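You operate a simulated robot arm through the tools that you are given. There is no shell and no other tool. Be economical: measure what you need, move in short steps, check, and stop when the job is done.

You run a simulated robot arm. Do the job below in one go: nothing can be reset, and whatever is moved stays where it is left.

Task
Swap the clamped block's loose white tuft for the grey one, glued in.
Fine: same hole; the grey red-collared tuft from the small rack, glue from the blue box; the white one into the rack's middle well; shut the box; the block stays clamped.
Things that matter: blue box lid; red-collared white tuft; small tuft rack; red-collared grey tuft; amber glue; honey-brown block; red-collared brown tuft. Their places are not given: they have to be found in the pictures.

It is judged by the outcome, as a careful person would: the job done as asked, and still so three seconds after it is handed in. It fails if anything else is knocked over, pushed out of place, dropped, spilled or broken.

Robot
A 6-joint arm with a two-finger parallel gripper, fixed in place. Base frame: the origin is at the foot of the arm, x ahead of it, y to its left, z up; the work surface is at about z = 79.3. Readings come in cm, degrees, newtons and seconds.
With the tool pointing down near the work surface it reaches from about 26 to 68 cm from the base axis. Its first joint turns from -66.0 to 66.0 degrees. Payload 2.9 kg.
The TCP is the grasp point between the finger pads, 3 cm short of the fingertips. In the tool frame z runs along the fingers and y along their closing line. Largest opening 11 cm; finger width 2, thickness 1; the body of the gripper, 4.8 by 11.2 cm, starts 5.5 cm behind the TCP.
Orientation is that of the tool frame in the base frame, as a unit quaternion [w, x, y, z]. With the fingers straight down and closing along the base's y, the tool's x points along the base's -x, its y along +y and its z along -z.

Tools
- The arm moves only by the tool move_arm. Its argument "rows" is a list of rows, each an object of numbers (a shift or turn left out is 0, a gripper value left out holds the last): "x", "y", "z": the shift along the tool's x, y, z in mm; "ax", "ay", "az": the turn, a rotation vector about the tool's x, y, z in degrees; "gripper": the closure, from 0 (fully open) to 1 (shut). In form: [{"x": .., "y": .., "z": .., "ax": .., "ay": .., "az": .., "gripper": ..}, ...]. A call has 1 to 10 rows; each row is the pose to reach, as a shift and turn from the pose commanded when the call began, along the tool's axes at that moment. Each row takes 0.2 s and may step no farther than 5 cm and 8.6 degrees from the row before; otherwise, or with a gripper value out of range, the whole call is refused. A pose out of reach is approached as far as the arm can. The call stops where the force on the tool passes 40 N (or 10 N more than at its start, if that is more) or the arm is blocked; 0.2 s more then pass. The fingers move at their own pace (about 10.8 cm/s each) and stop on an object; they squeeze with about 23 N. The grip force told is the motor's: it shows also when the fingers shut on nothing. Time passes only in rows, and 0.2 s behind the last, so rows that repeat a pose let the fingers close. The reply holds the time, the measured pose of the TCP, the force on the tool along the base axes, the opening and the grip force, in the units named above and with some noise.
- Cameras (640 x 400 px; columns grow to the right, rows downward): "scene" is fixed at [7.08, 42.42, 140.13]; the picture's right is [-0.84, -0.55, 0.00], its down [-0.23, 0.35, -0.91] and it looks along [0.50, -0.76, -0.41] (base axes); focal length 332 px, centre (320, 200). "wrist" rides on the gripper at [-3.6, 0, -5.7] in the tool frame; the picture's right is [0.00, -1.00, 0.00], its down [0.97, 0.00, -0.24] and it looks along [0.24, 0.00, 0.97] (tool axes); focal length 218 px, centre (320, 200).
- get_image(camera): a new picture of that camera. It takes no simulated time.
- pixel_to_xyz(camera, pixels): there is no depth. For up to 12 entries [column, row, z] of the newest picture of that camera ("zoom" is the newest enlarged one), the place [x, y] in the base frame at which the ray of that pixel passes the height z, good to about 0.2 cm. It takes no simulated time.
- zoom(camera, box): a new picture of the part [left, top, right, bottom] of that camera's present view, enlarged. It takes no simulated time.
- sign_off(): hands the job in; it is judged then, once.

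Go step by step. Measure first, check grasps and placings, and put right what went wrong. The budget is 80 turns and 34 pictures, counting those below and the enlarged ones. Unless the task says otherwise, let go and move clear before handing in, and close with one line.

The tools are called after ">>>" as name(argument=value, ...) on one line, values as JSON. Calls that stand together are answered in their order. move_arm: Moves the arm, as the interface text tells. Its arguments: {"type":"object","properties":{"rows":{"type":"array","items":{"type":"object","properties":{"x":{"type":"number"},"y":{"type":"number"},"z":{"type":"number"},"ax":{"type":"number"},"ay":{"type":"number"},"az":{"type":"number"},"gripper":{"type":"number"}}}}},"required":["rows"]} The other tools are called the same way: get_image (camera) takes a picture; pixel_to_xyz (camera, pixels) gives the place at which the rays of pixels pass given heights; zoom (camera, box) takes an enlarged picture of a part of a camera's view; sign_off () hands the job in.

At the start:

```text
t: 0.0
tcp_pos: [41.7, -8.46, 116.24]
ee_rot: [0.0, 0.0, 1.0, 0.001]
wrist_force: [0.4, -0.6, -0.3]
finger_gap: 10.98
grasp_force: 0.0
```

scene: 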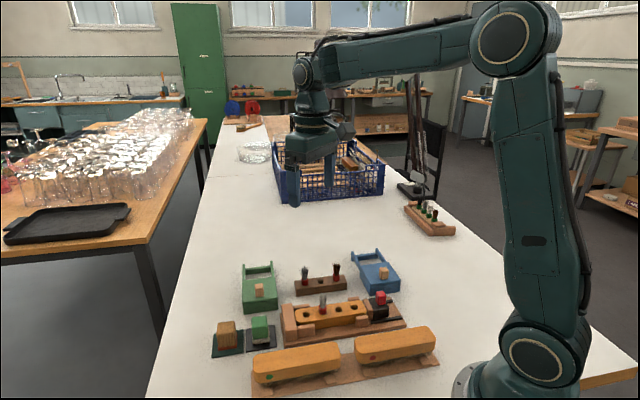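
wrist: 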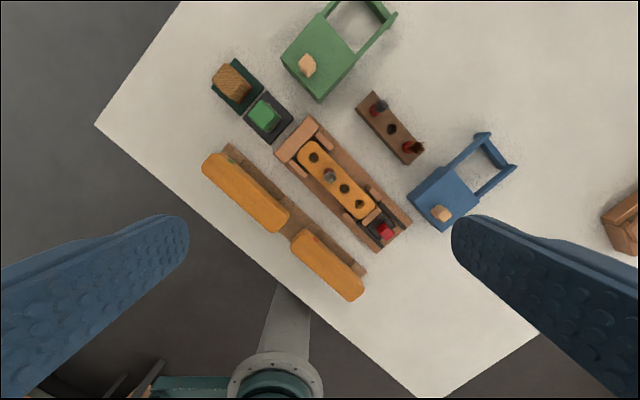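

The scene shows the clamped honey block near (330,315) with a tuft in it, a small rack at (320,285), and green and blue boxes at (258,288) and (375,270). I'll enlarge these to see the details.

>>> zoom(camera="scene", box=[200, 240, 440, 390])

>>> zoom(camera="wrist", box=[260, 80, 540, 255])

```text
2.67 times, centred on (320, 315) of scene
```

zoom: 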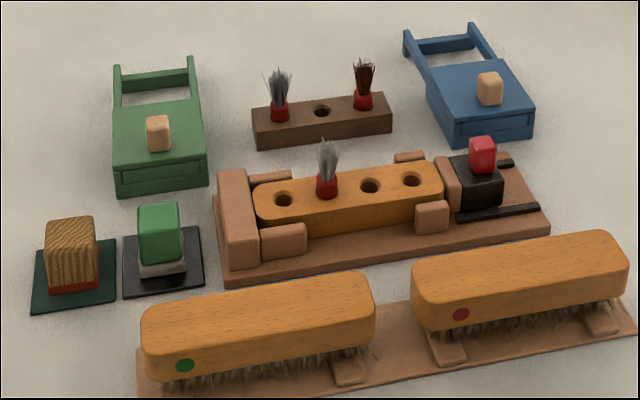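

```text
2.29 times, centred on (400, 168) of wrist
```

zoom: 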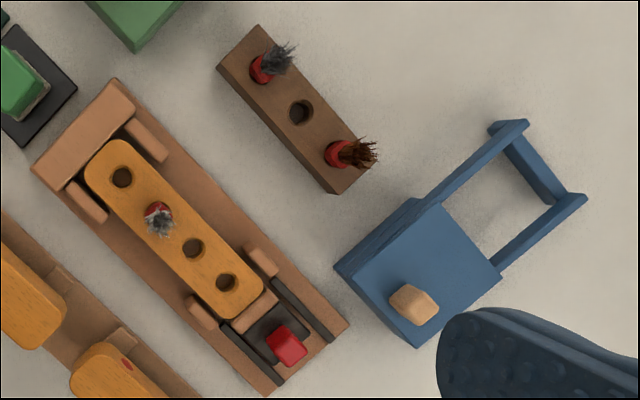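

The block holds a tuft in its second hole. The rack has grey at one end, an empty middle and brown at the other end, and the blue box has a sliding lid with a knob. I'll turn the pixels into positions.

>>> pixel_to_xyz(camera="zoom", pixels=[[262, 70, 84], [300, 112, 82], [338, 153, 84], [158, 212, 84], [122, 177, 83], [226, 283, 83], [414, 303, 85], [335, 268, 79.3], [408, 345, 79.3], [525, 122, 82], [586, 196, 82], [288, 345, 84]])

>>> pixel_to_xyz(camera="scene", pixels=[[305, 283, 82], [320, 281, 82], [336, 278, 82], [323, 312, 83], [306, 315, 83], [354, 307, 83], [383, 272, 85], [374, 293, 79.3], [400, 290, 79.3], [352, 253, 82], [378, 250, 82], [295, 295, 79.3]])

```text
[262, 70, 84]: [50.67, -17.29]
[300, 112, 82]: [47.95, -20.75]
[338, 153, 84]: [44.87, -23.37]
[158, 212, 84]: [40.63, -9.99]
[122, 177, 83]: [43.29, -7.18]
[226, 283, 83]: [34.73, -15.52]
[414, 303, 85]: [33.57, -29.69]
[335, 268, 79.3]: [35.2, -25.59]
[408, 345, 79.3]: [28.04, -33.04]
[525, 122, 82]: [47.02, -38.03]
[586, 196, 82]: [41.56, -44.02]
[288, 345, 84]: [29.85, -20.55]
```

```text
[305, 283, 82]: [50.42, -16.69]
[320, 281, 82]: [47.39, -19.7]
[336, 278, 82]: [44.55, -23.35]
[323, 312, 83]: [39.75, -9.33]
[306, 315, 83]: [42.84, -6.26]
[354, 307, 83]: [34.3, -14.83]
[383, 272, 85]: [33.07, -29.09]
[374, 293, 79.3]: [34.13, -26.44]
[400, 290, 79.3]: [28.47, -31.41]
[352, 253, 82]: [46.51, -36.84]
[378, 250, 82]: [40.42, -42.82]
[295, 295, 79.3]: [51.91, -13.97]
```

Both cameras agree. The rack wells are about (50.6,-17.2), (47.8,-20.5) and (44.8,-23.4), the white tuft is near (40.4,-9.8), and the lid knob is near (33.4,-29.5), sliding towards (+x,-y). I'll turn the tool 45° and go lower for a closer look.

>>> move_arm(rows=[{"x": -2, "y": -22, "z": 27, "az": 7.5}, {"x": -4, "y": -45, "z": 54, "az": 15}, {"x": -6, "y": -67, "z": 81, "az": 22.5}, {"x": -8, "y": -90, "z": 108, "az": 30}, {"x": -11, "y": -112, "z": 135, "az": 37.5}, {"x": -13, "y": -135, "z": 162, "az": 45}])

>>> get_image(camera="wrist")

```text
t: 1.4
tcp_pos: [43.14, -21.7, 100.04]
ee_rot: [0.0, 0.384, 0.923, 0.0]
wrist_force: [0.5, -0.3, 0.4]
finger_gap: 10.99
grasp_force: 0.1
```

```text
29 pictures are left
```

wrist: 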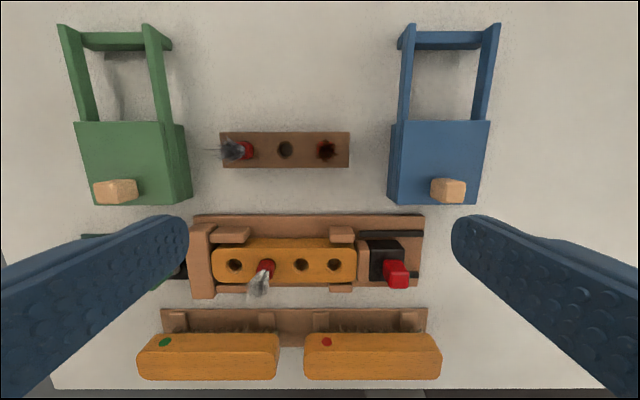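

The view lines up nicely with the block row. I'll zoom in for accurate pixels.

>>> zoom(camera="wrist", box=[190, 120, 430, 300])

>>> zoom(camera="wrist", box=[370, 10, 530, 220])

```text
2.22 times, centred on (310, 210) of wrist
```

zoom: 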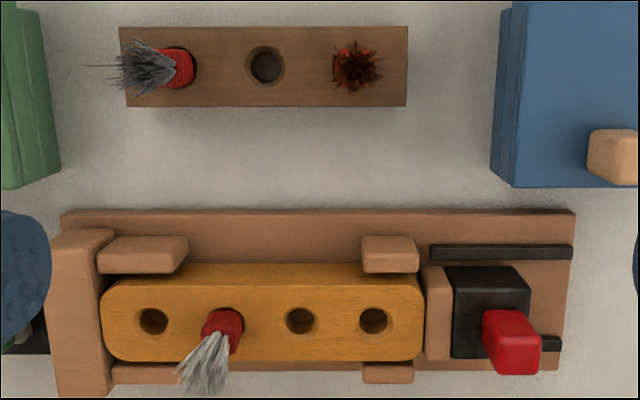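

```text
1.90 times, centred on (450, 115) of wrist
```

zoom: 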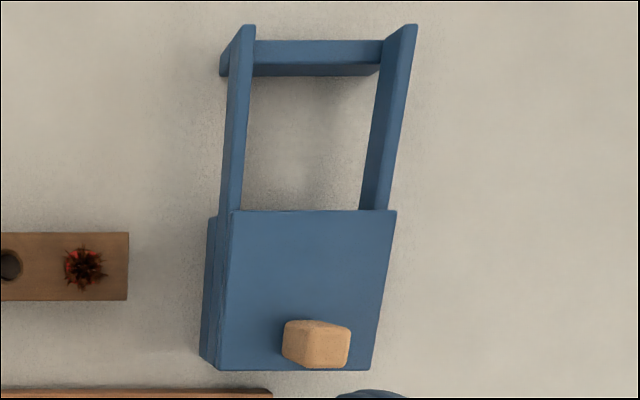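

Next I'll triangulate the block holes, rack wells and knob at several heights from both cameras.

>>> pixel_to_xyz(camera="wrist", pixels=[[234.4, 264.5, 82], [234.4, 264.5, 85], [334.3, 264, 82], [334.3, 264, 85], [285.5, 150, 82], [285.5, 150, 84], [452, 190, 86], [452, 190, 90], [268.2, 264, 82], [268.2, 264, 85], [488, 121, 82], [488, 121, 86]])

>>> pixel_to_xyz(camera="scene", pixels=[[306.5, 314.6, 82], [306.5, 314.6, 85], [354.1, 307.1, 82], [354.1, 307.1, 85], [320.6, 281.6, 82], [320.6, 281.6, 84], [384, 267.5, 86], [384, 267.5, 90], [339, 309.5, 82], [339, 309.5, 85], [378.5, 265, 82], [378.5, 265, 86]])

```text
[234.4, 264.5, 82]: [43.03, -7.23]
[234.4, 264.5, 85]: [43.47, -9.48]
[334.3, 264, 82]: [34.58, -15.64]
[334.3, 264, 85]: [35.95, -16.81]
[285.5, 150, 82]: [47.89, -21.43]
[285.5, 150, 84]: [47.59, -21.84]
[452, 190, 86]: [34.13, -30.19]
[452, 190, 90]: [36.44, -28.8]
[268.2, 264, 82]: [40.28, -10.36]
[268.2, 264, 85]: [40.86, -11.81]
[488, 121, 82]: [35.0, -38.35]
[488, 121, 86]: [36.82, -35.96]
```

```text
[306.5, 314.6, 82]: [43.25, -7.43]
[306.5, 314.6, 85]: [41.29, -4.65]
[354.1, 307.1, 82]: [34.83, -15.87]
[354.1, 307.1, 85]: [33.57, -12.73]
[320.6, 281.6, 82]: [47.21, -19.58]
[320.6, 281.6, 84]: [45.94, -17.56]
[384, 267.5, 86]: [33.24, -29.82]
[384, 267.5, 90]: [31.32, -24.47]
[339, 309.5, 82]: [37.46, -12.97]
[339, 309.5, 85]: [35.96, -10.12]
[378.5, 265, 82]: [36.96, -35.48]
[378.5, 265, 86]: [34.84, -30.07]
```

Triangulation puts the block top at z≈82.0 with hole 2 at about (40.3,-10.1). The rack top is at z≈80.7 with its middle well at about (48.1,-21.1), and the knob is at about (33.7,-30.5,85.3). I'll hover above the white tuft with the fingers partly closed and check.

>>> move_arm(rows=[{"x": 34, "y": 20, "z": 10, "gripper": 0.62}, {"x": 68, "y": 41, "z": 20}, {"x": 102, "y": 61.5, "z": 40}, {"x": 102, "y": 61.5, "z": 80}])

>>> get_image(camera="wrist")

```text
t: 2.4
tcp_pos: [40.28, -10.36, 91.91]
ee_rot: [0.0, 0.382, 0.924, 0.0]
wrist_force: [0.6, 0.4, 0.1]
finger_gap: 4.18
grasp_force: 0.1
```

```text
26 pictures are left
```

wrist: 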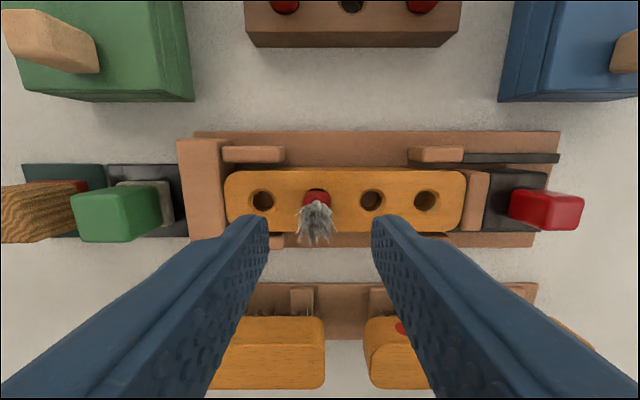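

The holes sit at columns 262, 316, 371 and 424 on row 200, so the white tuft is 2.6 mm off in both tool x and y. I'll correct that, go down until the fingertips are just above the block, and grip the collar.

>>> move_arm(rows=[{"x": 2.6, "y": 2.6, "z": 20}, {"x": 2.6, "y": 2.6, "z": 45}, {"x": 2.6, "y": 2.6, "z": 65}, {"x": 2.6, "y": 2.6, "z": 65, "gripper": 0.8}, {"x": 2.6, "y": 2.6, "z": 65, "gripper": 1}, {"x": 2.6, "y": 2.6, "z": 65, "gripper": 1}, {"x": 2.6, "y": 2.6, "z": 65, "gripper": 1}])

>>> get_image(camera="wrist")

```text
t: 4.0
tcp_pos: [39.99, -9.98, 85.56]
ee_rot: [0.0, 0.383, 0.924, -0.001]
wrist_force: [1.1, -0.1, -0.1]
finger_gap: 1.63
grasp_force: 23.1
```

```text
25 pictures are left
```

wrist: 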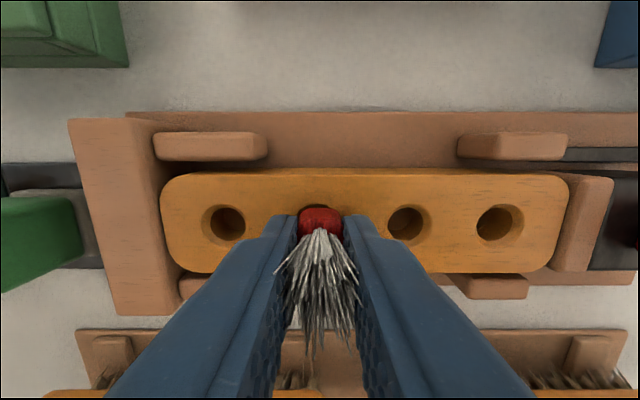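

The collar is gripped with a gap of 1.63 and 23 N. I'll lift it straight up gently.

>>> move_arm(rows=[{"z": -8}, {"z": -18}, {"z": -30}, {"z": -45}, {"z": -65}, {"z": -85}])

>>> zoom(camera="scene", box=[240, 220, 420, 340])

>>> get_image(camera="wrist")

```text
t: 5.4
tcp_pos: [39.91, -9.94, 93.81]
ee_rot: [0.0, 0.383, 0.924, 0.001]
wrist_force: [-0.2, -0.1, -0.1]
finger_gap: 1.64
grasp_force: 22.5
```

```text
3.33 times, centred on (330, 280) of scene
```

zoom: 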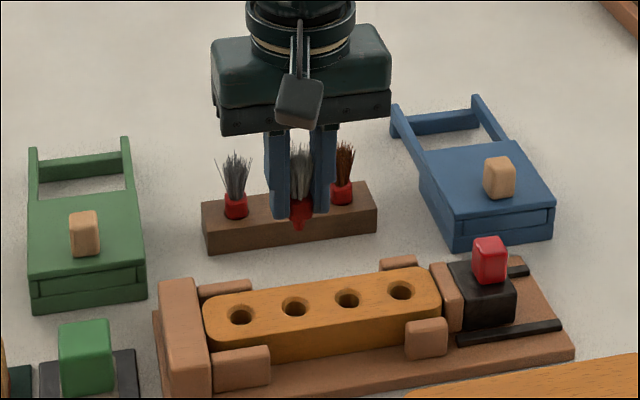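

```text
23 pictures are left
```

wrist: 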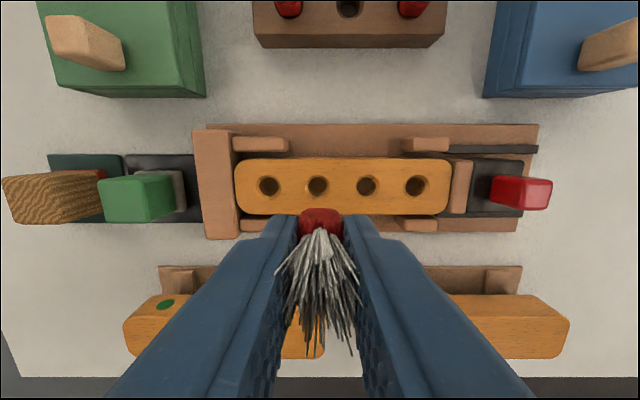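

The white tuft is out, and its red stem shows just below the fingertips in the scene zoom. I'll carry it above the rack's middle well and look before lowering.

>>> move_arm(rows=[{"x": -34, "y": -5}, {"x": -68, "y": -10}, {"x": -102, "y": -15}, {"x": -136, "y": -20}])

>>> get_image(camera="wrist")

```text
t: 6.4
tcp_pos: [48.21, -20.69, 93.99]
ee_rot: [0.0, 0.383, 0.924, 0.0]
wrist_force: [-0.3, 0.9, -0.9]
finger_gap: 1.65
grasp_force: 23.0
```

```text
22 pictures are left
```

wrist: 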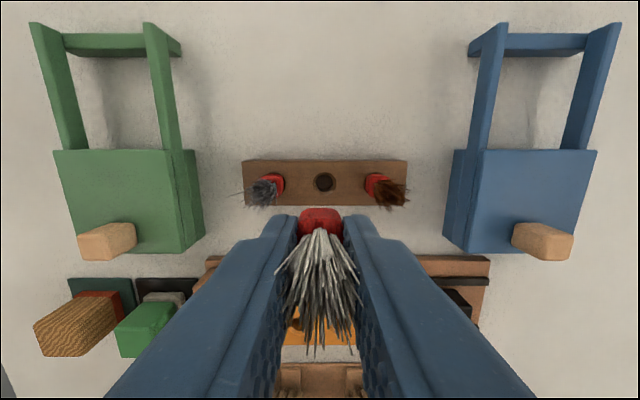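

>>> zoom(camera="wrist", box=[230, 140, 420, 259])

>>> pixel_to_xyz(camera="wrist", pixels=[[324, 182, 80.5], [324, 182, 81.1], [324, 182, 82]])

```text
3.36 times, centred on (325, 200) of wrist
```

zoom: 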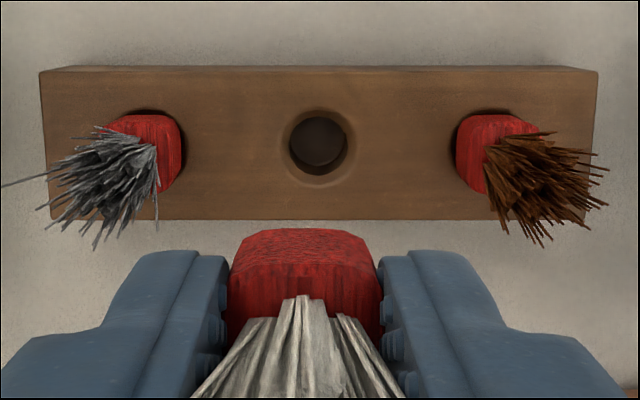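

```text
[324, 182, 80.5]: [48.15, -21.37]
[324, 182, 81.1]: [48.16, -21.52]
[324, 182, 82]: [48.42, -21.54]
```

The middle well is at full-frame pixel (324.4,183), about 5 mm back in tool x and 4 mm in -y from the grip point. I'll shift that much, lower part way, and look again.

>>> move_arm(rows=[{"x": -5, "y": -4, "z": 0}, {"x": -5, "y": -4, "z": 20}, {"x": -5, "y": -4, "z": 45}])

>>> zoom(camera="wrist", box=[200, 130, 440, 280])

>>> zoom(camera="scene", box=[270, 230, 370, 310])

```text
t: 7.2
tcp_pos: [48.27, -21.61, 89.35]
ee_rot: [0.0, 0.382, 0.924, 0.0]
wrist_force: [0.2, -0.7, -0.5]
finger_gap: 1.66
grasp_force: 22.8
```

```text
2.67 times, centred on (320, 205) of wrist
```

zoom: 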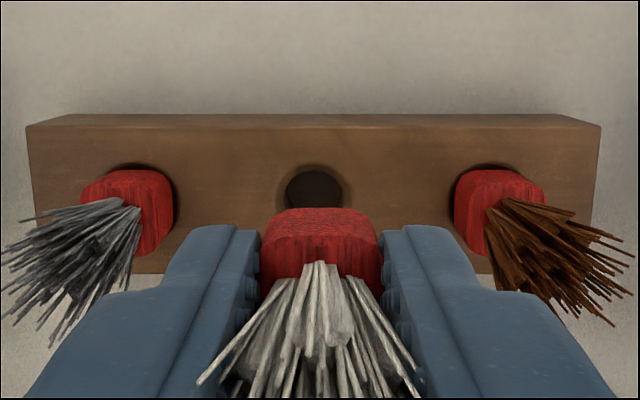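

```text
5.00 times, centred on (320, 270) of scene
```

zoom: 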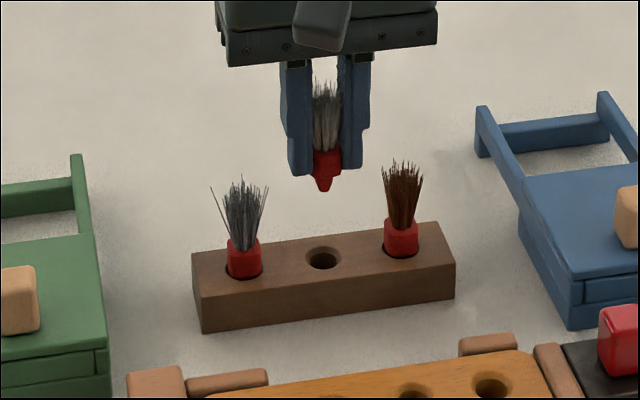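

In the scene zoom the stem tip is at (323,191) and the well centre at (323,258). The wrist zoom puts the well at (314,188), so about -2 mm in x and +1.5 mm in y remain. I'll cross-check from the scene.

>>> pixel_to_xyz(camera="zoom", pixels=[[323, 191, 85.15], [323, 257, 80.95], [203, 333, 79.3], [198, 292, 80.95], [457, 298, 79.3], [244, 276, 80.95], [401, 254, 80.95]])

```text
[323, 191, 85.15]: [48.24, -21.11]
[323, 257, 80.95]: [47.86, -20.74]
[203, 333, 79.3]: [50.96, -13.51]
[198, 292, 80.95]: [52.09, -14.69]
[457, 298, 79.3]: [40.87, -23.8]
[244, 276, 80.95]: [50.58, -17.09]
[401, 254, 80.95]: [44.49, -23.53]
```

The wrist view and the scale change between views both put the rack top near z≈80.8. I'll correct y by +1.5 mm, lower another 20 mm, and check from closer in.

>>> move_arm(rows=[{"x": -1, "y": 1.5, "z": 10}, {"x": -1, "y": 1.5, "z": 20}])

>>> zoom(camera="wrist", box=[200, 130, 440, 280])

>>> zoom(camera="scene", box=[290, 245, 350, 300])

```text
t: 7.8
tcp_pos: [48.38, -21.5, 87.41]
ee_rot: [0.0, 0.382, 0.924, 0.0]
wrist_force: [0.2, 0.6, -0.2]
finger_gap: 1.65
grasp_force: 22.4
```

```text
2.67 times, centred on (320, 205) of wrist
```

zoom: 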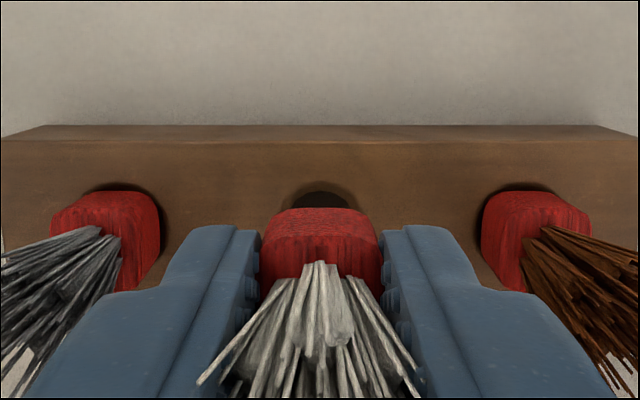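

```text
7.27 times, centred on (320, 272) of scene
```

zoom: 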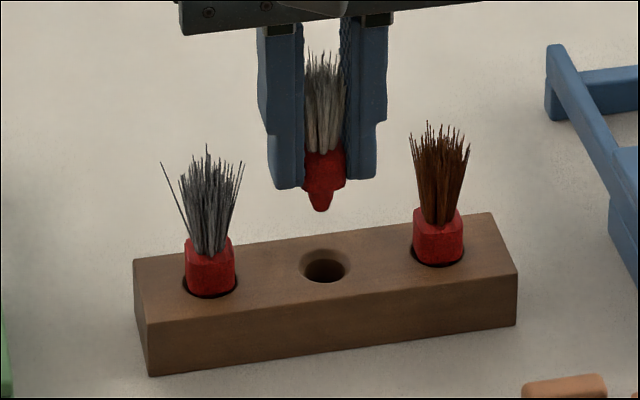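

In the block, the gripped tuft's axis corresponded to tool (-0.24, +0.08) cm, and the well is now at about (-0.05, -0.03). I'll shift +2.5 mm x and -1 mm y, then lower gently and watch the force.

>>> move_arm(rows=[{"x": 2.5, "y": -1, "z": 2}, {"x": 2.5, "y": -1, "z": 8}, {"x": 2.5, "y": -1, "z": 14}, {"x": 2.5, "y": -1, "z": 19}])

>>> zoom(camera="scene", box=[290, 245, 350, 300])

```text
t: 8.8
tcp_pos: [48.36, -21.39, 85.62]
ee_rot: [0.0, 0.381, 0.924, 0.0]
wrist_force: [-0.4, -0.1, -0.7]
finger_gap: 1.66
grasp_force: 23.3
```

```text
7.27 times, centred on (320, 272) of scene
```

zoom: 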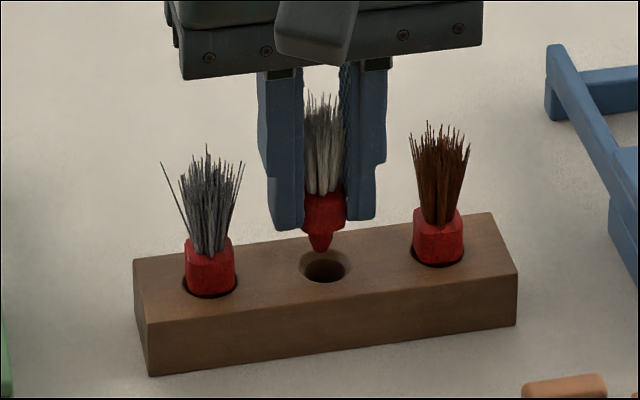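

The tip is at (320,252) over the well at (325,266). Against its neighbours the collar needs about 33 zoom px, or 1.2–1.3 cm, more. I'll lower further and watch the force.

>>> move_arm(rows=[{"z": 4}, {"z": 8}, {"z": 11}])

>>> zoom(camera="scene", box=[290, 245, 350, 300])

```text
t: 9.6
tcp_pos: [48.13, -21.35, 84.53]
ee_rot: [-0.002, 0.382, 0.924, 0.0]
wrist_force: [-7.5, 6.1, 8.6]
finger_gap: 1.66
grasp_force: 23.1
```

```text
7.27 times, centred on (320, 272) of scene
```

zoom: 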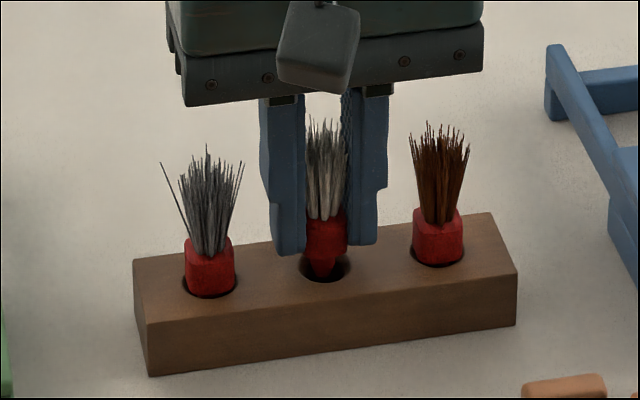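

There is a side force of about 9.7 N towards tool +x, so the stem is riding on the well's far chamfer. I'll back off slightly, shift +2 mm in x, and continue down.

>>> move_arm(rows=[{"x": 2, "z": -2}, {"x": 2.5, "z": 0}, {"x": 2.5, "z": 2}])

```text
t: 10.4
tcp_pos: [48.19, -21.22, 84.21]
ee_rot: [0.002, 0.383, 0.924, -0.001]
wrist_force: [-0.1, -0.1, 0.3]
finger_gap: 1.65
grasp_force: 23.4
```

The force is gone. I'll go down a little more.

>>> move_arm(rows=[{"z": 2}, {"z": 4}])

>>> zoom(camera="scene", box=[290, 245, 350, 300])

```text
t: 11.0
tcp_pos: [48.1, -21.32, 83.83]
ee_rot: [0.0, 0.383, 0.924, 0.0]
wrist_force: [0.2, 0.1, -0.7]
finger_gap: 1.64
grasp_force: 23.3
```

```text
7.27 times, centred on (320, 272) of scene
```

zoom: 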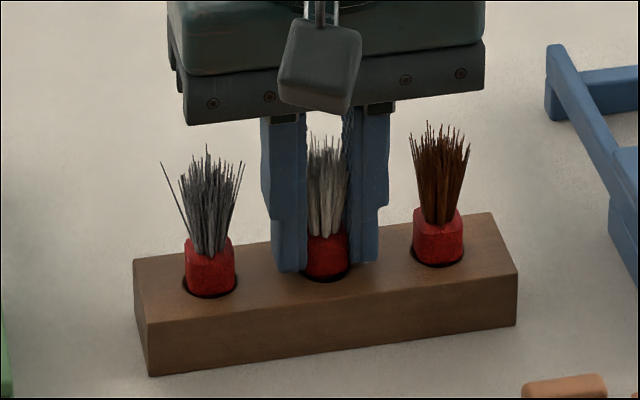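

The collar now sits level with its neighbours and there is no contact force. I'll release with a small opening and rise.

>>> move_arm(rows=[{"gripper": 0.72}, {"gripper": 0.72}, {"z": -15}, {"z": -50}, {"z": -90}])

>>> get_image(camera="wrist")

```text
t: 12.2
tcp_pos: [47.94, -21.33, 92.97]
ee_rot: [0.0, 0.383, 0.924, 0.0]
wrist_force: [0.0, 0.2, -0.1]
finger_gap: 3.08
grasp_force: 0.0
```

```text
13 pictures are left
```

wrist: 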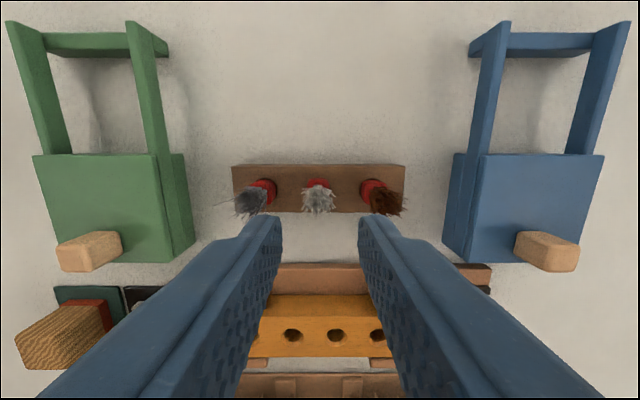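

The white tuft is seated in the middle well. The blue lid's knob is at about (547,250), roughly tool (+32,-162) mm away. I'll hover over it.

>>> move_arm(rows=[{"x": 8, "y": -40, "gripper": 0.6}, {"x": 16, "y": -80}, {"x": 24, "y": -120}, {"x": 32, "y": -162}])

>>> get_image(camera="wrist")

```text
t: 13.2
tcp_pos: [34.23, -30.47, 93.13]
ee_rot: [0.001, 0.382, 0.924, 0.0]
wrist_force: [-1.2, -0.6, 0.6]
finger_gap: 4.4
grasp_force: 0.1
```

```text
12 pictures are left
```

wrist: 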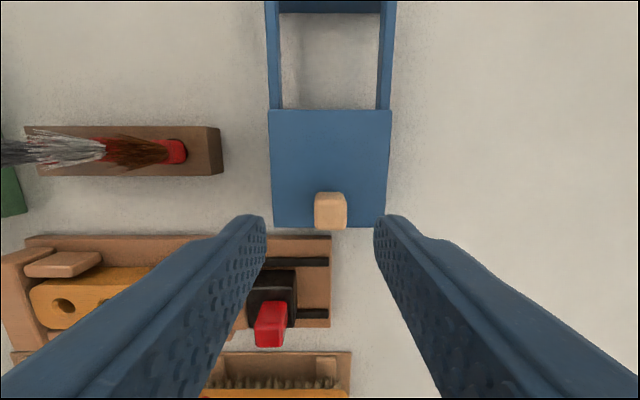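

The knob top centre is at about (330,214), so it needs +7 mm in x and -6.5 mm in y. I'll lower to fingertips at about z=84, grip, and look.

>>> move_arm(rows=[{"x": 7, "y": -6.5, "z": 30}, {"x": 7, "y": -6.5, "z": 50}, {"x": 7, "y": -6.5, "z": 60}, {"x": 7, "y": -6.5, "z": 60, "gripper": 0.8}, {"x": 7, "y": -6.5, "z": 60, "gripper": 1}, {"x": 7, "y": -6.5, "z": 60, "gripper": 1}, {"x": 7, "y": -6.5, "z": 60, "gripper": 1}])

>>> get_image(camera="wrist")

```text
t: 14.8
tcp_pos: [33.33, -30.53, 86.74]
ee_rot: [-0.001, 0.383, 0.924, -0.001]
wrist_force: [-7.7, -8.9, -3.9]
finger_gap: 2.13
grasp_force: 45.0
```

```text
11 pictures are left
```

wrist: 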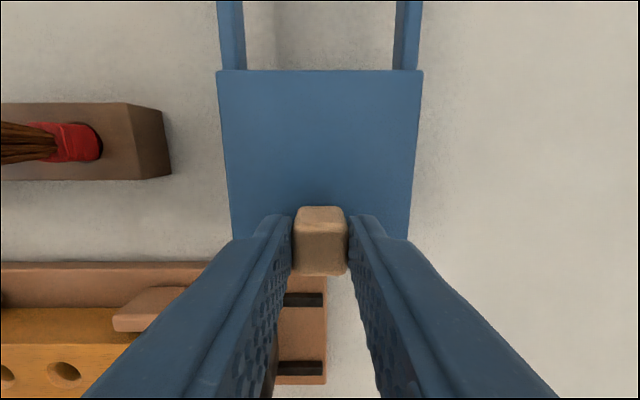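

I have the knob, gap 2.13, with a side load of about 12 N along -y. I'll relieve that and start sliding the lid along the rails (tool -x).

>>> move_arm(rows=[{"x": 0, "y": -1.5}, {"x": -6, "y": -1.5}, {"x": -14, "y": -1.5}, {"x": -22, "y": -1.5}])

```text
t: 15.8
tcp_pos: [34.9, -32.2, 86.86]
ee_rot: [-0.002, 0.383, 0.924, 0.001]
wrist_force: [-7.5, -6.8, -14.6]
finger_gap: 2.13
grasp_force: 45.0
```

The lid is moving, but side and downward loads remain. I'll look before going on.

>>> get_image(camera="wrist")

```text
10 pictures are left
```

wrist: 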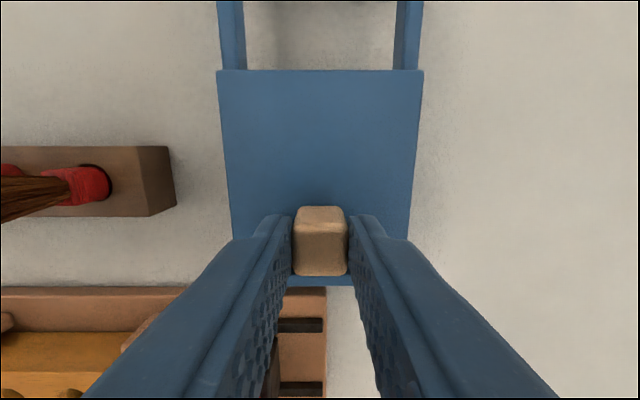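

The lid slides while the box stays put, with the box front edge now visible at row 282. I'll continue, easing -y and +z.

>>> move_arm(rows=[{"x": -4, "y": -1.5, "z": 1}, {"x": -12, "y": -2, "z": 1}, {"x": -22, "y": -2, "z": 1}, {"x": -32, "y": -2, "z": 1}])

```text
t: 16.8
tcp_pos: [36.99, -34.21, 86.74]
ee_rot: [0.0, 0.379, 0.925, 0.002]
wrist_force: [11.7, 13.6, -17.1]
finger_gap: 2.13
grasp_force: 45.2
```

The side load reversed, so that was slightly too much. I'll back y off 1 mm and keep sliding.

>>> move_arm(rows=[{"x": -2, "y": 1, "z": 1}, {"x": -10, "y": 1, "z": 1}, {"x": -18, "y": 1, "z": 1}, {"x": -24, "y": 1, "z": 1}])

>>> get_image(camera="scene")

```text
t: 17.8
tcp_pos: [38.84, -36.01, 86.7]
ee_rot: [0.003, 0.383, 0.924, -0.001]
wrist_force: [8.5, 8.5, 11.7]
finger_gap: 2.15
grasp_force: 45.4
```

```text
9 pictures are left
```

scene: 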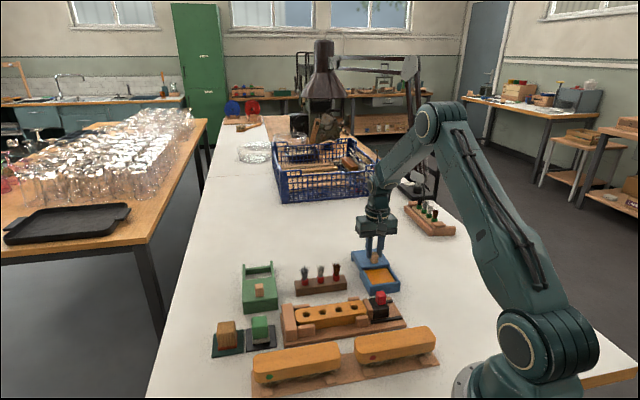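

The box is open, and amber glue shows at scene (381,276). I'll ease the preload, release the knob, rise, and look down at the glue.

>>> move_arm(rows=[{"y": 0.6, "z": -0.7}, {"y": 0.6, "z": -0.7, "gripper": 0.68}, {"y": 0.6, "z": -0.7, "gripper": 0.68}, {"z": -30}, {"z": -75}, {"x": 40, "z": -75}])

>>> get_image(camera="wrist")

```text
t: 19.2
tcp_pos: [35.95, -33.31, 94.12]
ee_rot: [0.0, 0.383, 0.924, 0.0]
wrist_force: [0.4, 0.0, 0.2]
finger_gap: 3.54
grasp_force: 0.0
```

```text
8 pictures are left
```

wrist: 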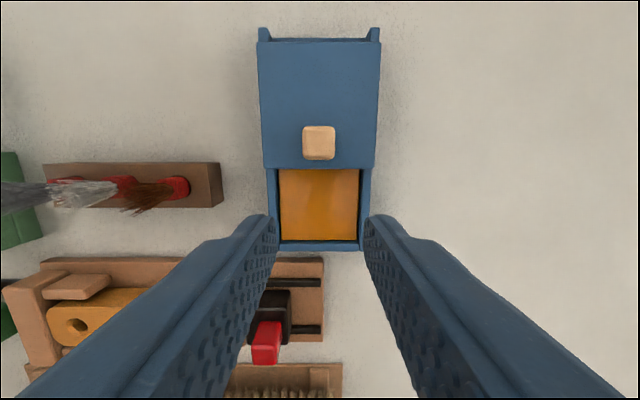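

The glue pool spans columns 279–360 and rows 169–240, centred near base (34.9,-32.2). Now I'll hover over the grey tuft, which I expect at (51.1,-18.6).

>>> move_arm(rows=[{"x": -1, "y": 45}, {"x": -2, "y": 90}, {"x": -3, "y": 130}, {"x": -3, "y": 170}, {"x": -3, "y": 211}])

>>> get_image(camera="wrist")

```text
t: 20.4
tcp_pos: [50.7, -18.16, 94.02]
ee_rot: [-0.001, 0.383, 0.924, 0.0]
wrist_force: [-0.4, -0.2, -0.3]
finger_gap: 3.51
grasp_force: 0.0
```

```text
7 pictures are left
```

wrist: 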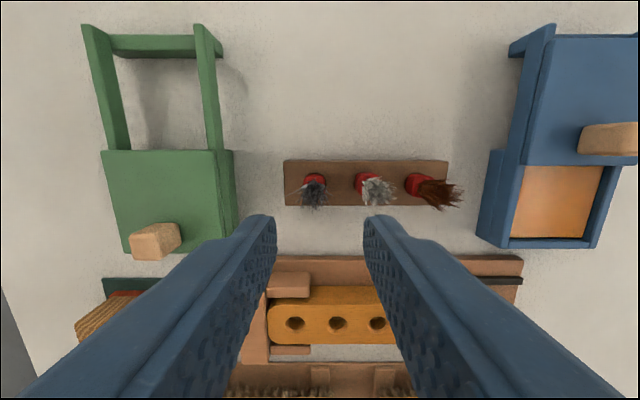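

The grey collar top is at about (315.5,182), so I need about -4 mm in x and +3.3 mm in y. I'll narrow to a 3 cm gap, descend, and grip.

>>> move_arm(rows=[{"x": -4, "y": 3.3, "z": 0, "gripper": 0.72}, {"x": -4, "y": 3.3, "z": 40}, {"x": -4, "y": 3.3, "z": 75}, {"x": -4, "y": 3.3, "z": 96}, {"x": -4, "y": 3.3, "z": 96, "gripper": 1}, {"x": -4, "y": 3.3, "z": 96, "gripper": 1}, {"x": -4, "y": 3.3, "z": 96, "gripper": 1}])

>>> get_image(camera="wrist")

```text
t: 22.0
tcp_pos: [51.44, -18.32, 84.42]
ee_rot: [0.0, 0.383, 0.924, -0.001]
wrist_force: [-0.2, -0.4, -0.3]
finger_gap: 1.64
grasp_force: 23.1
```

```text
6 pictures are left
```

wrist: 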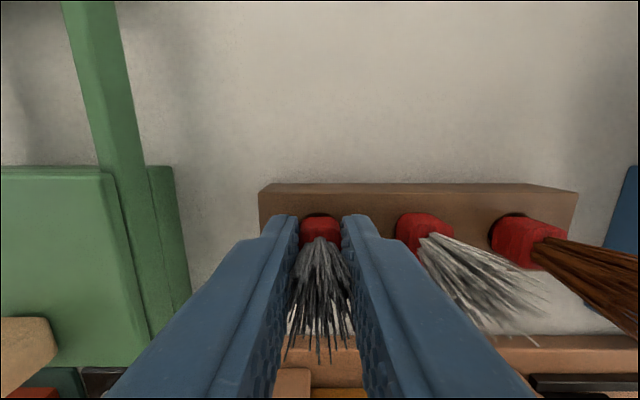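

The grey collar is gripped, gap 1.64. I'll lift it straight up and carry it over the glue pool.

>>> move_arm(rows=[{"z": -10}, {"z": -25}, {"z": -50}, {"z": -90}, {"x": 4, "y": -43, "z": -90}, {"x": 9, "y": -86, "z": -90}, {"x": 14, "y": -129, "z": -90}, {"x": 18, "y": -172, "z": -90}, {"x": 22, "y": -214, "z": -90}])

>>> zoom(camera="scene", box=[320, 230, 440, 310])

```text
t: 24.0
tcp_pos: [34.41, -32.22, 93.53]
ee_rot: [0.0, 0.383, 0.924, 0.0]
wrist_force: [0.0, -0.1, 0.5]
finger_gap: 1.66
grasp_force: 22.8
```

```text
5.00 times, centred on (380, 270) of scene
```

zoom: 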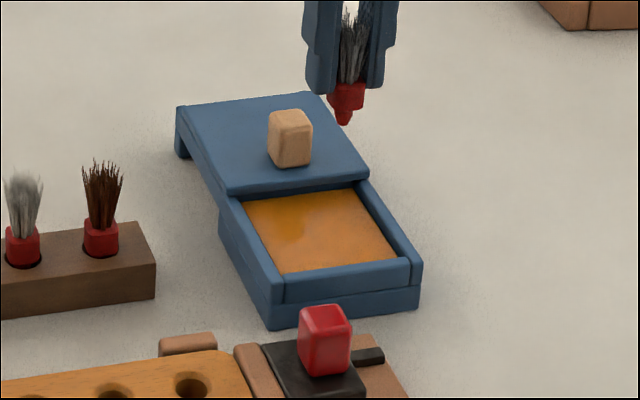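

The tip is at zoom (344,124), with the pool between about (245,200) and (395,262). I'll compute heights.

>>> pixel_to_xyz(camera="zoom", pixels=[[344, 124, 88], [344, 124, 89], [344, 124, 90], [320, 230, 80.5], [320, 230, 81.5], [320, 230, 82.5], [270, 328, 79.3], [265, 297, 82], [265, 297, 83], [280, 271, 82], [397, 257, 82]])

```text
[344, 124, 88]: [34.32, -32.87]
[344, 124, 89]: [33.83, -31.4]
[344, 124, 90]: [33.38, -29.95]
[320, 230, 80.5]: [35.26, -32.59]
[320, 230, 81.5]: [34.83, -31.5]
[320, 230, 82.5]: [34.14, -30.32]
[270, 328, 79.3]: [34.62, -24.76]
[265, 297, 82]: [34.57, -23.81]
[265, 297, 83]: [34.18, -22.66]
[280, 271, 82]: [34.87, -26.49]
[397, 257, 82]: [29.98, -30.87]
```

The tip is near z≈88.6, directly over the pool, and the glue surface is at about z≈81. I'll lower the tip to just above the surface and look.

>>> move_arm(rows=[{"x": 0, "z": 30}, {"z": 55}, {"z": 69}])

>>> zoom(camera="scene", box=[345, 245, 417, 300])

```text
t: 24.8
tcp_pos: [34.75, -32.42, 86.71]
ee_rot: [0.0, 0.382, 0.924, 0.0]
wrist_force: [-0.2, 0.0, -0.1]
finger_gap: 1.68
grasp_force: 23.1
```

```text
7.27 times, centred on (381, 272) of scene
```

zoom: 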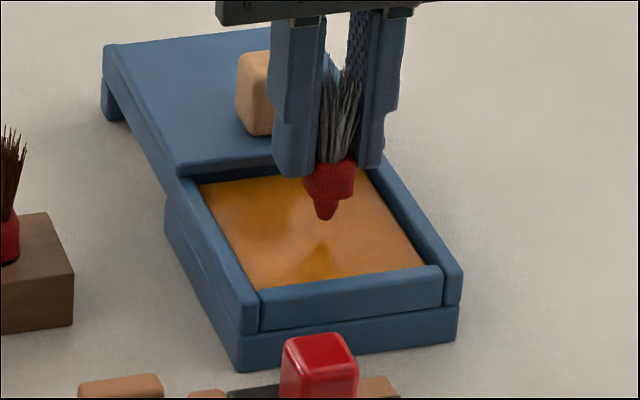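

The tip at (325,220) has its reflection starting at about (322,240), so the glue is about 4 mm below it. I'll dip 12 mm, covering the stem but not the fingers, then hold and rise.

>>> move_arm(rows=[{"z": 5}, {"z": 9}, {"z": 12}, {"z": 12}, {"z": 12}, {"z": 12}])

>>> zoom(camera="scene", box=[345, 245, 417, 300])

```text
t: 26.2
tcp_pos: [34.84, -32.18, 85.55]
ee_rot: [0.001, 0.382, 0.924, -0.001]
wrist_force: [1.5, -1.2, 25.1]
finger_gap: 1.63
grasp_force: 22.9
```

```text
7.27 times, centred on (381, 272) of scene
```

zoom: 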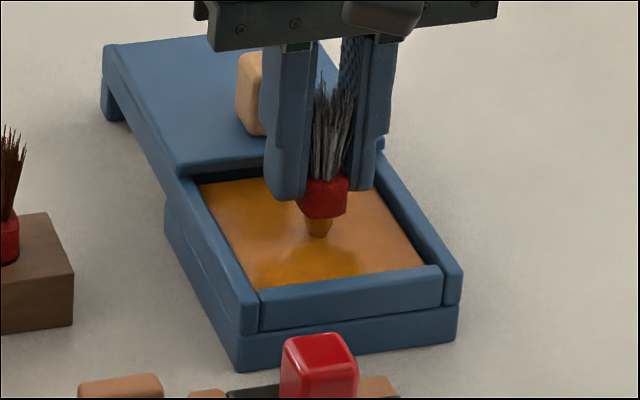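

The stem is now amber, so it has glue on it. Retracing my commanded moves, the block hole pose is at tool (+121,+194) mm, and I'll use x +118.6 for the grey's grip offset. I'll rise and carry it above hole 2.

>>> move_arm(rows=[{"z": -10}, {"z": -40}, {"z": -82}, {"x": 24, "y": 39, "z": -82}, {"x": 48, "y": 78, "z": -82}, {"x": 72, "y": 117, "z": -82}, {"x": 96, "y": 156, "z": -82}, {"x": 118.6, "y": 194.2, "z": -82}, {"x": 118.6, "y": 194.2, "z": -50}, {"x": 118.6, "y": 194.2, "z": -20}])

>>> zoom(camera="scene", box=[290, 275, 362, 330])

```text
t: 28.4
tcp_pos: [40.17, -10.08, 87.41]
ee_rot: [0.001, 0.383, 0.924, 0.0]
wrist_force: [0.1, -0.3, 0.1]
finger_gap: 1.65
grasp_force: 22.9
```

```text
7.27 times, centred on (326, 302) of scene
```

zoom: 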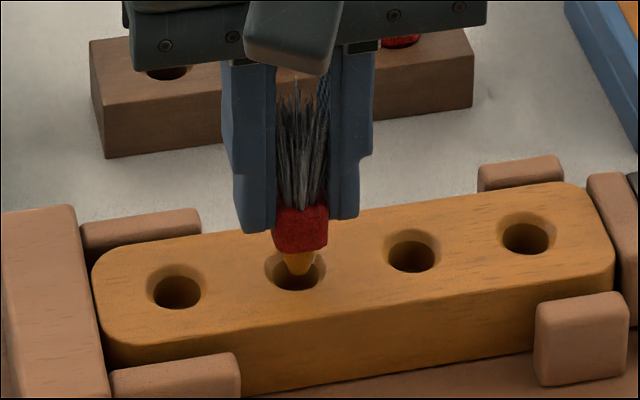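

The tip at (299,273) is right at the hole (296,270). The scene and grip geometry suggest the grey sits about 3 mm too far in +x. I'll shift -3 mm and lower gently.

>>> move_arm(rows=[{"x": -3, "z": 0}, {"x": -3, "z": 3}, {"x": -3, "z": 6}, {"x": -3, "z": 9}])

```text
t: 29.4
tcp_pos: [40.32, -10.43, 86.57]
ee_rot: [0.0, 0.383, 0.924, 0.0]
wrist_force: [-0.5, 0.5, -0.4]
finger_gap: 1.64
grasp_force: 23.3
```

No force so far, so the stem is going in. I'll lower further in small steps.

>>> move_arm(rows=[{"z": 2}, {"z": 4}, {"z": 6}])

```text
t: 30.2
tcp_pos: [40.38, -10.19, 86.14]
ee_rot: [0.0, 0.383, 0.924, 0.0]
wrist_force: [-0.9, 0.2, 2.9]
finger_gap: 1.66
grasp_force: 23.4
```

>>> move_arm(rows=[{"z": 1.5}, {"z": 3}])

>>> zoom(camera="scene", box=[290, 275, 362, 330])

```text
t: 30.8
tcp_pos: [40.51, -10.27, 85.77]
ee_rot: [0.001, 0.383, 0.924, -0.001]
wrist_force: [-3.7, 2.0, 24.6]
finger_gap: 1.65
grasp_force: 23.0
```

```text
7.27 times, centred on (326, 302) of scene
```

zoom: 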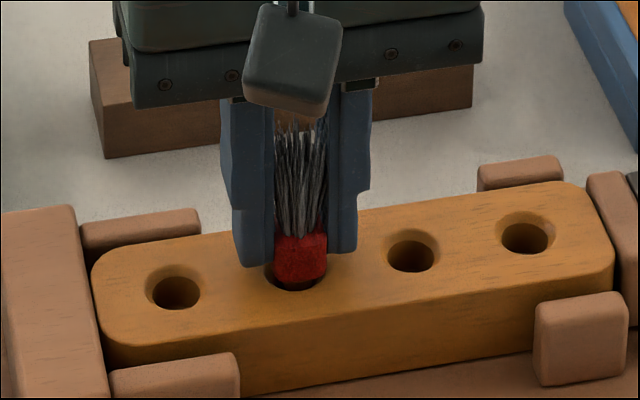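

The collar is seated, with its top at about row 235 over a hole centre at about 269, and the stem has bottomed at 25 N. I'll ease the push, hold briefly, release, and rise.

>>> move_arm(rows=[{"z": -0.5}, {"z": -0.8}, {"z": -0.8}, {"z": -0.8}, {"z": -0.8, "gripper": 0.72}, {"z": -0.8, "gripper": 0.72}, {"z": -15}, {"z": -50}, {"z": -82}])

```text
t: 32.8
tcp_pos: [40.3, -10.19, 94.14]
ee_rot: [0.0, 0.382, 0.924, 0.0]
wrist_force: [0.4, -0.2, 0.6]
finger_gap: 3.08
grasp_force: 0.0
```

Next I'll close the lid. By the command log the knob pose is at tool (-170.6, -193.9, +71) mm, so I'll travel high, come down over it, and grip.

>>> move_arm(rows=[{"x": -28, "y": -32, "gripper": 0.64}, {"x": -57, "y": -65}, {"x": -85, "y": -97}, {"x": -114, "y": -130}, {"x": -142, "y": -162}, {"x": -170.6, "y": -193.9}, {"x": -170.6, "y": -193.9}, {"x": -170.6, "y": -193.9, "z": 35}, {"x": -170.6, "y": -193.9, "z": 60}, {"x": -170.6, "y": -193.9, "z": 71}])

```text
t: 35.0
tcp_pos: [38.81, -36.22, 86.8]
ee_rot: [0.001, 0.383, 0.924, 0.0]
wrist_force: [-0.8, -0.9, -1.1]
finger_gap: 3.94
grasp_force: 0.0
```

>>> move_arm(rows=[{"gripper": 0.85}, {"gripper": 1}, {"gripper": 1}, {"gripper": 1}])

```text
t: 36.0
tcp_pos: [38.99, -36.1, 86.71]
ee_rot: [-0.001, 0.38, 0.925, 0.001]
wrist_force: [15.8, 14.7, -4.5]
finger_gap: 2.14
grasp_force: 44.8
```

The knob is gripped (2.14), pulling towards +y. I'll ease +1 mm and slide back towards closed in stages.

>>> move_arm(rows=[{"y": 1}, {"x": 8, "y": 1}, {"x": 17, "y": 1}, {"x": 26, "y": 1}])

```text
t: 37.0
tcp_pos: [36.91, -34.1, 86.82]
ee_rot: [-0.001, 0.384, 0.923, 0.0]
wrist_force: [4.4, 4.4, -3.5]
finger_gap: 2.14
grasp_force: 45.2
```

>>> move_arm(rows=[{"x": 8, "y": 0.4}, {"x": 17, "y": 0.4}, {"x": 26, "y": 0.4}, {"x": 35, "y": 0.4}])

```text
t: 38.0
tcp_pos: [34.33, -31.71, 86.76]
ee_rot: [0.0, 0.383, 0.924, 0.0]
wrist_force: [0.4, 0.2, -2.8]
finger_gap: 2.12
grasp_force: 44.6
```

About 17 mm remains to the original closed position.

>>> move_arm(rows=[{"x": 6}, {"x": 11}, {"x": 15}, {"x": 17}])

```text
t: 39.0
tcp_pos: [33.39, -30.66, 86.75]
ee_rot: [0.002, 0.384, 0.923, -0.001]
wrist_force: [8.8, -12.7, -24.7]
finger_gap: 2.13
grasp_force: 45.1
```

There is a 15 N push back along -x, so the lid has reached its stop at the original closed position. I'll release and rise clear, then check with the last picture.

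>>> move_arm(rows=[{"z": 0.5}, {"z": 0.5, "gripper": 0.66}, {"z": 0.5, "gripper": 0.66}, {"z": -30}, {"z": -75}, {"z": -110}, {"z": -150}, {"x": -45, "z": -160}, {"x": -90, "z": -160}, {"x": -130, "z": -160}])

>>> zoom(camera="scene", box=[200, 230, 440, 390])

```text
t: 41.2
tcp_pos: [42.62, -39.89, 102.76]
ee_rot: [0.0, 0.383, 0.924, 0.0]
wrist_force: [0.1, 0.3, 0.0]
finger_gap: 3.74
grasp_force: 0.0
```

```text
2.50 times, centred on (320, 310) of scene
```

zoom: 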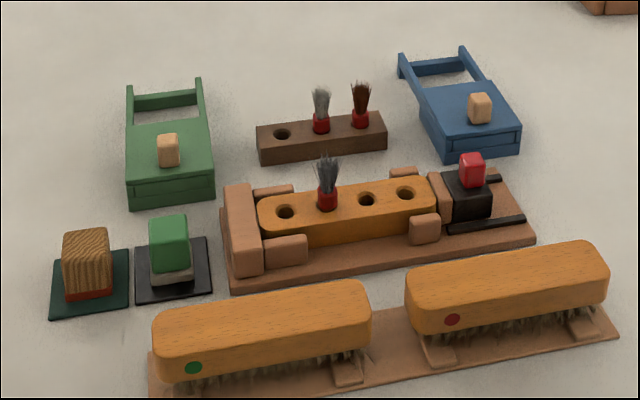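

The final picture shows the grey tuft seated in block hole 2 at (327,180) and the white one in the rack's middle well at (321,110). The blue lid is shut, the block is still clamped, and nothing else has moved, so I'm handing in.

>>> sign_off()

```text
The job is handed in.
```

The grey tuft is glued into the block's original hole, the white tuft is in the rack's middle well, the blue box is shut, and the block is still clamped.
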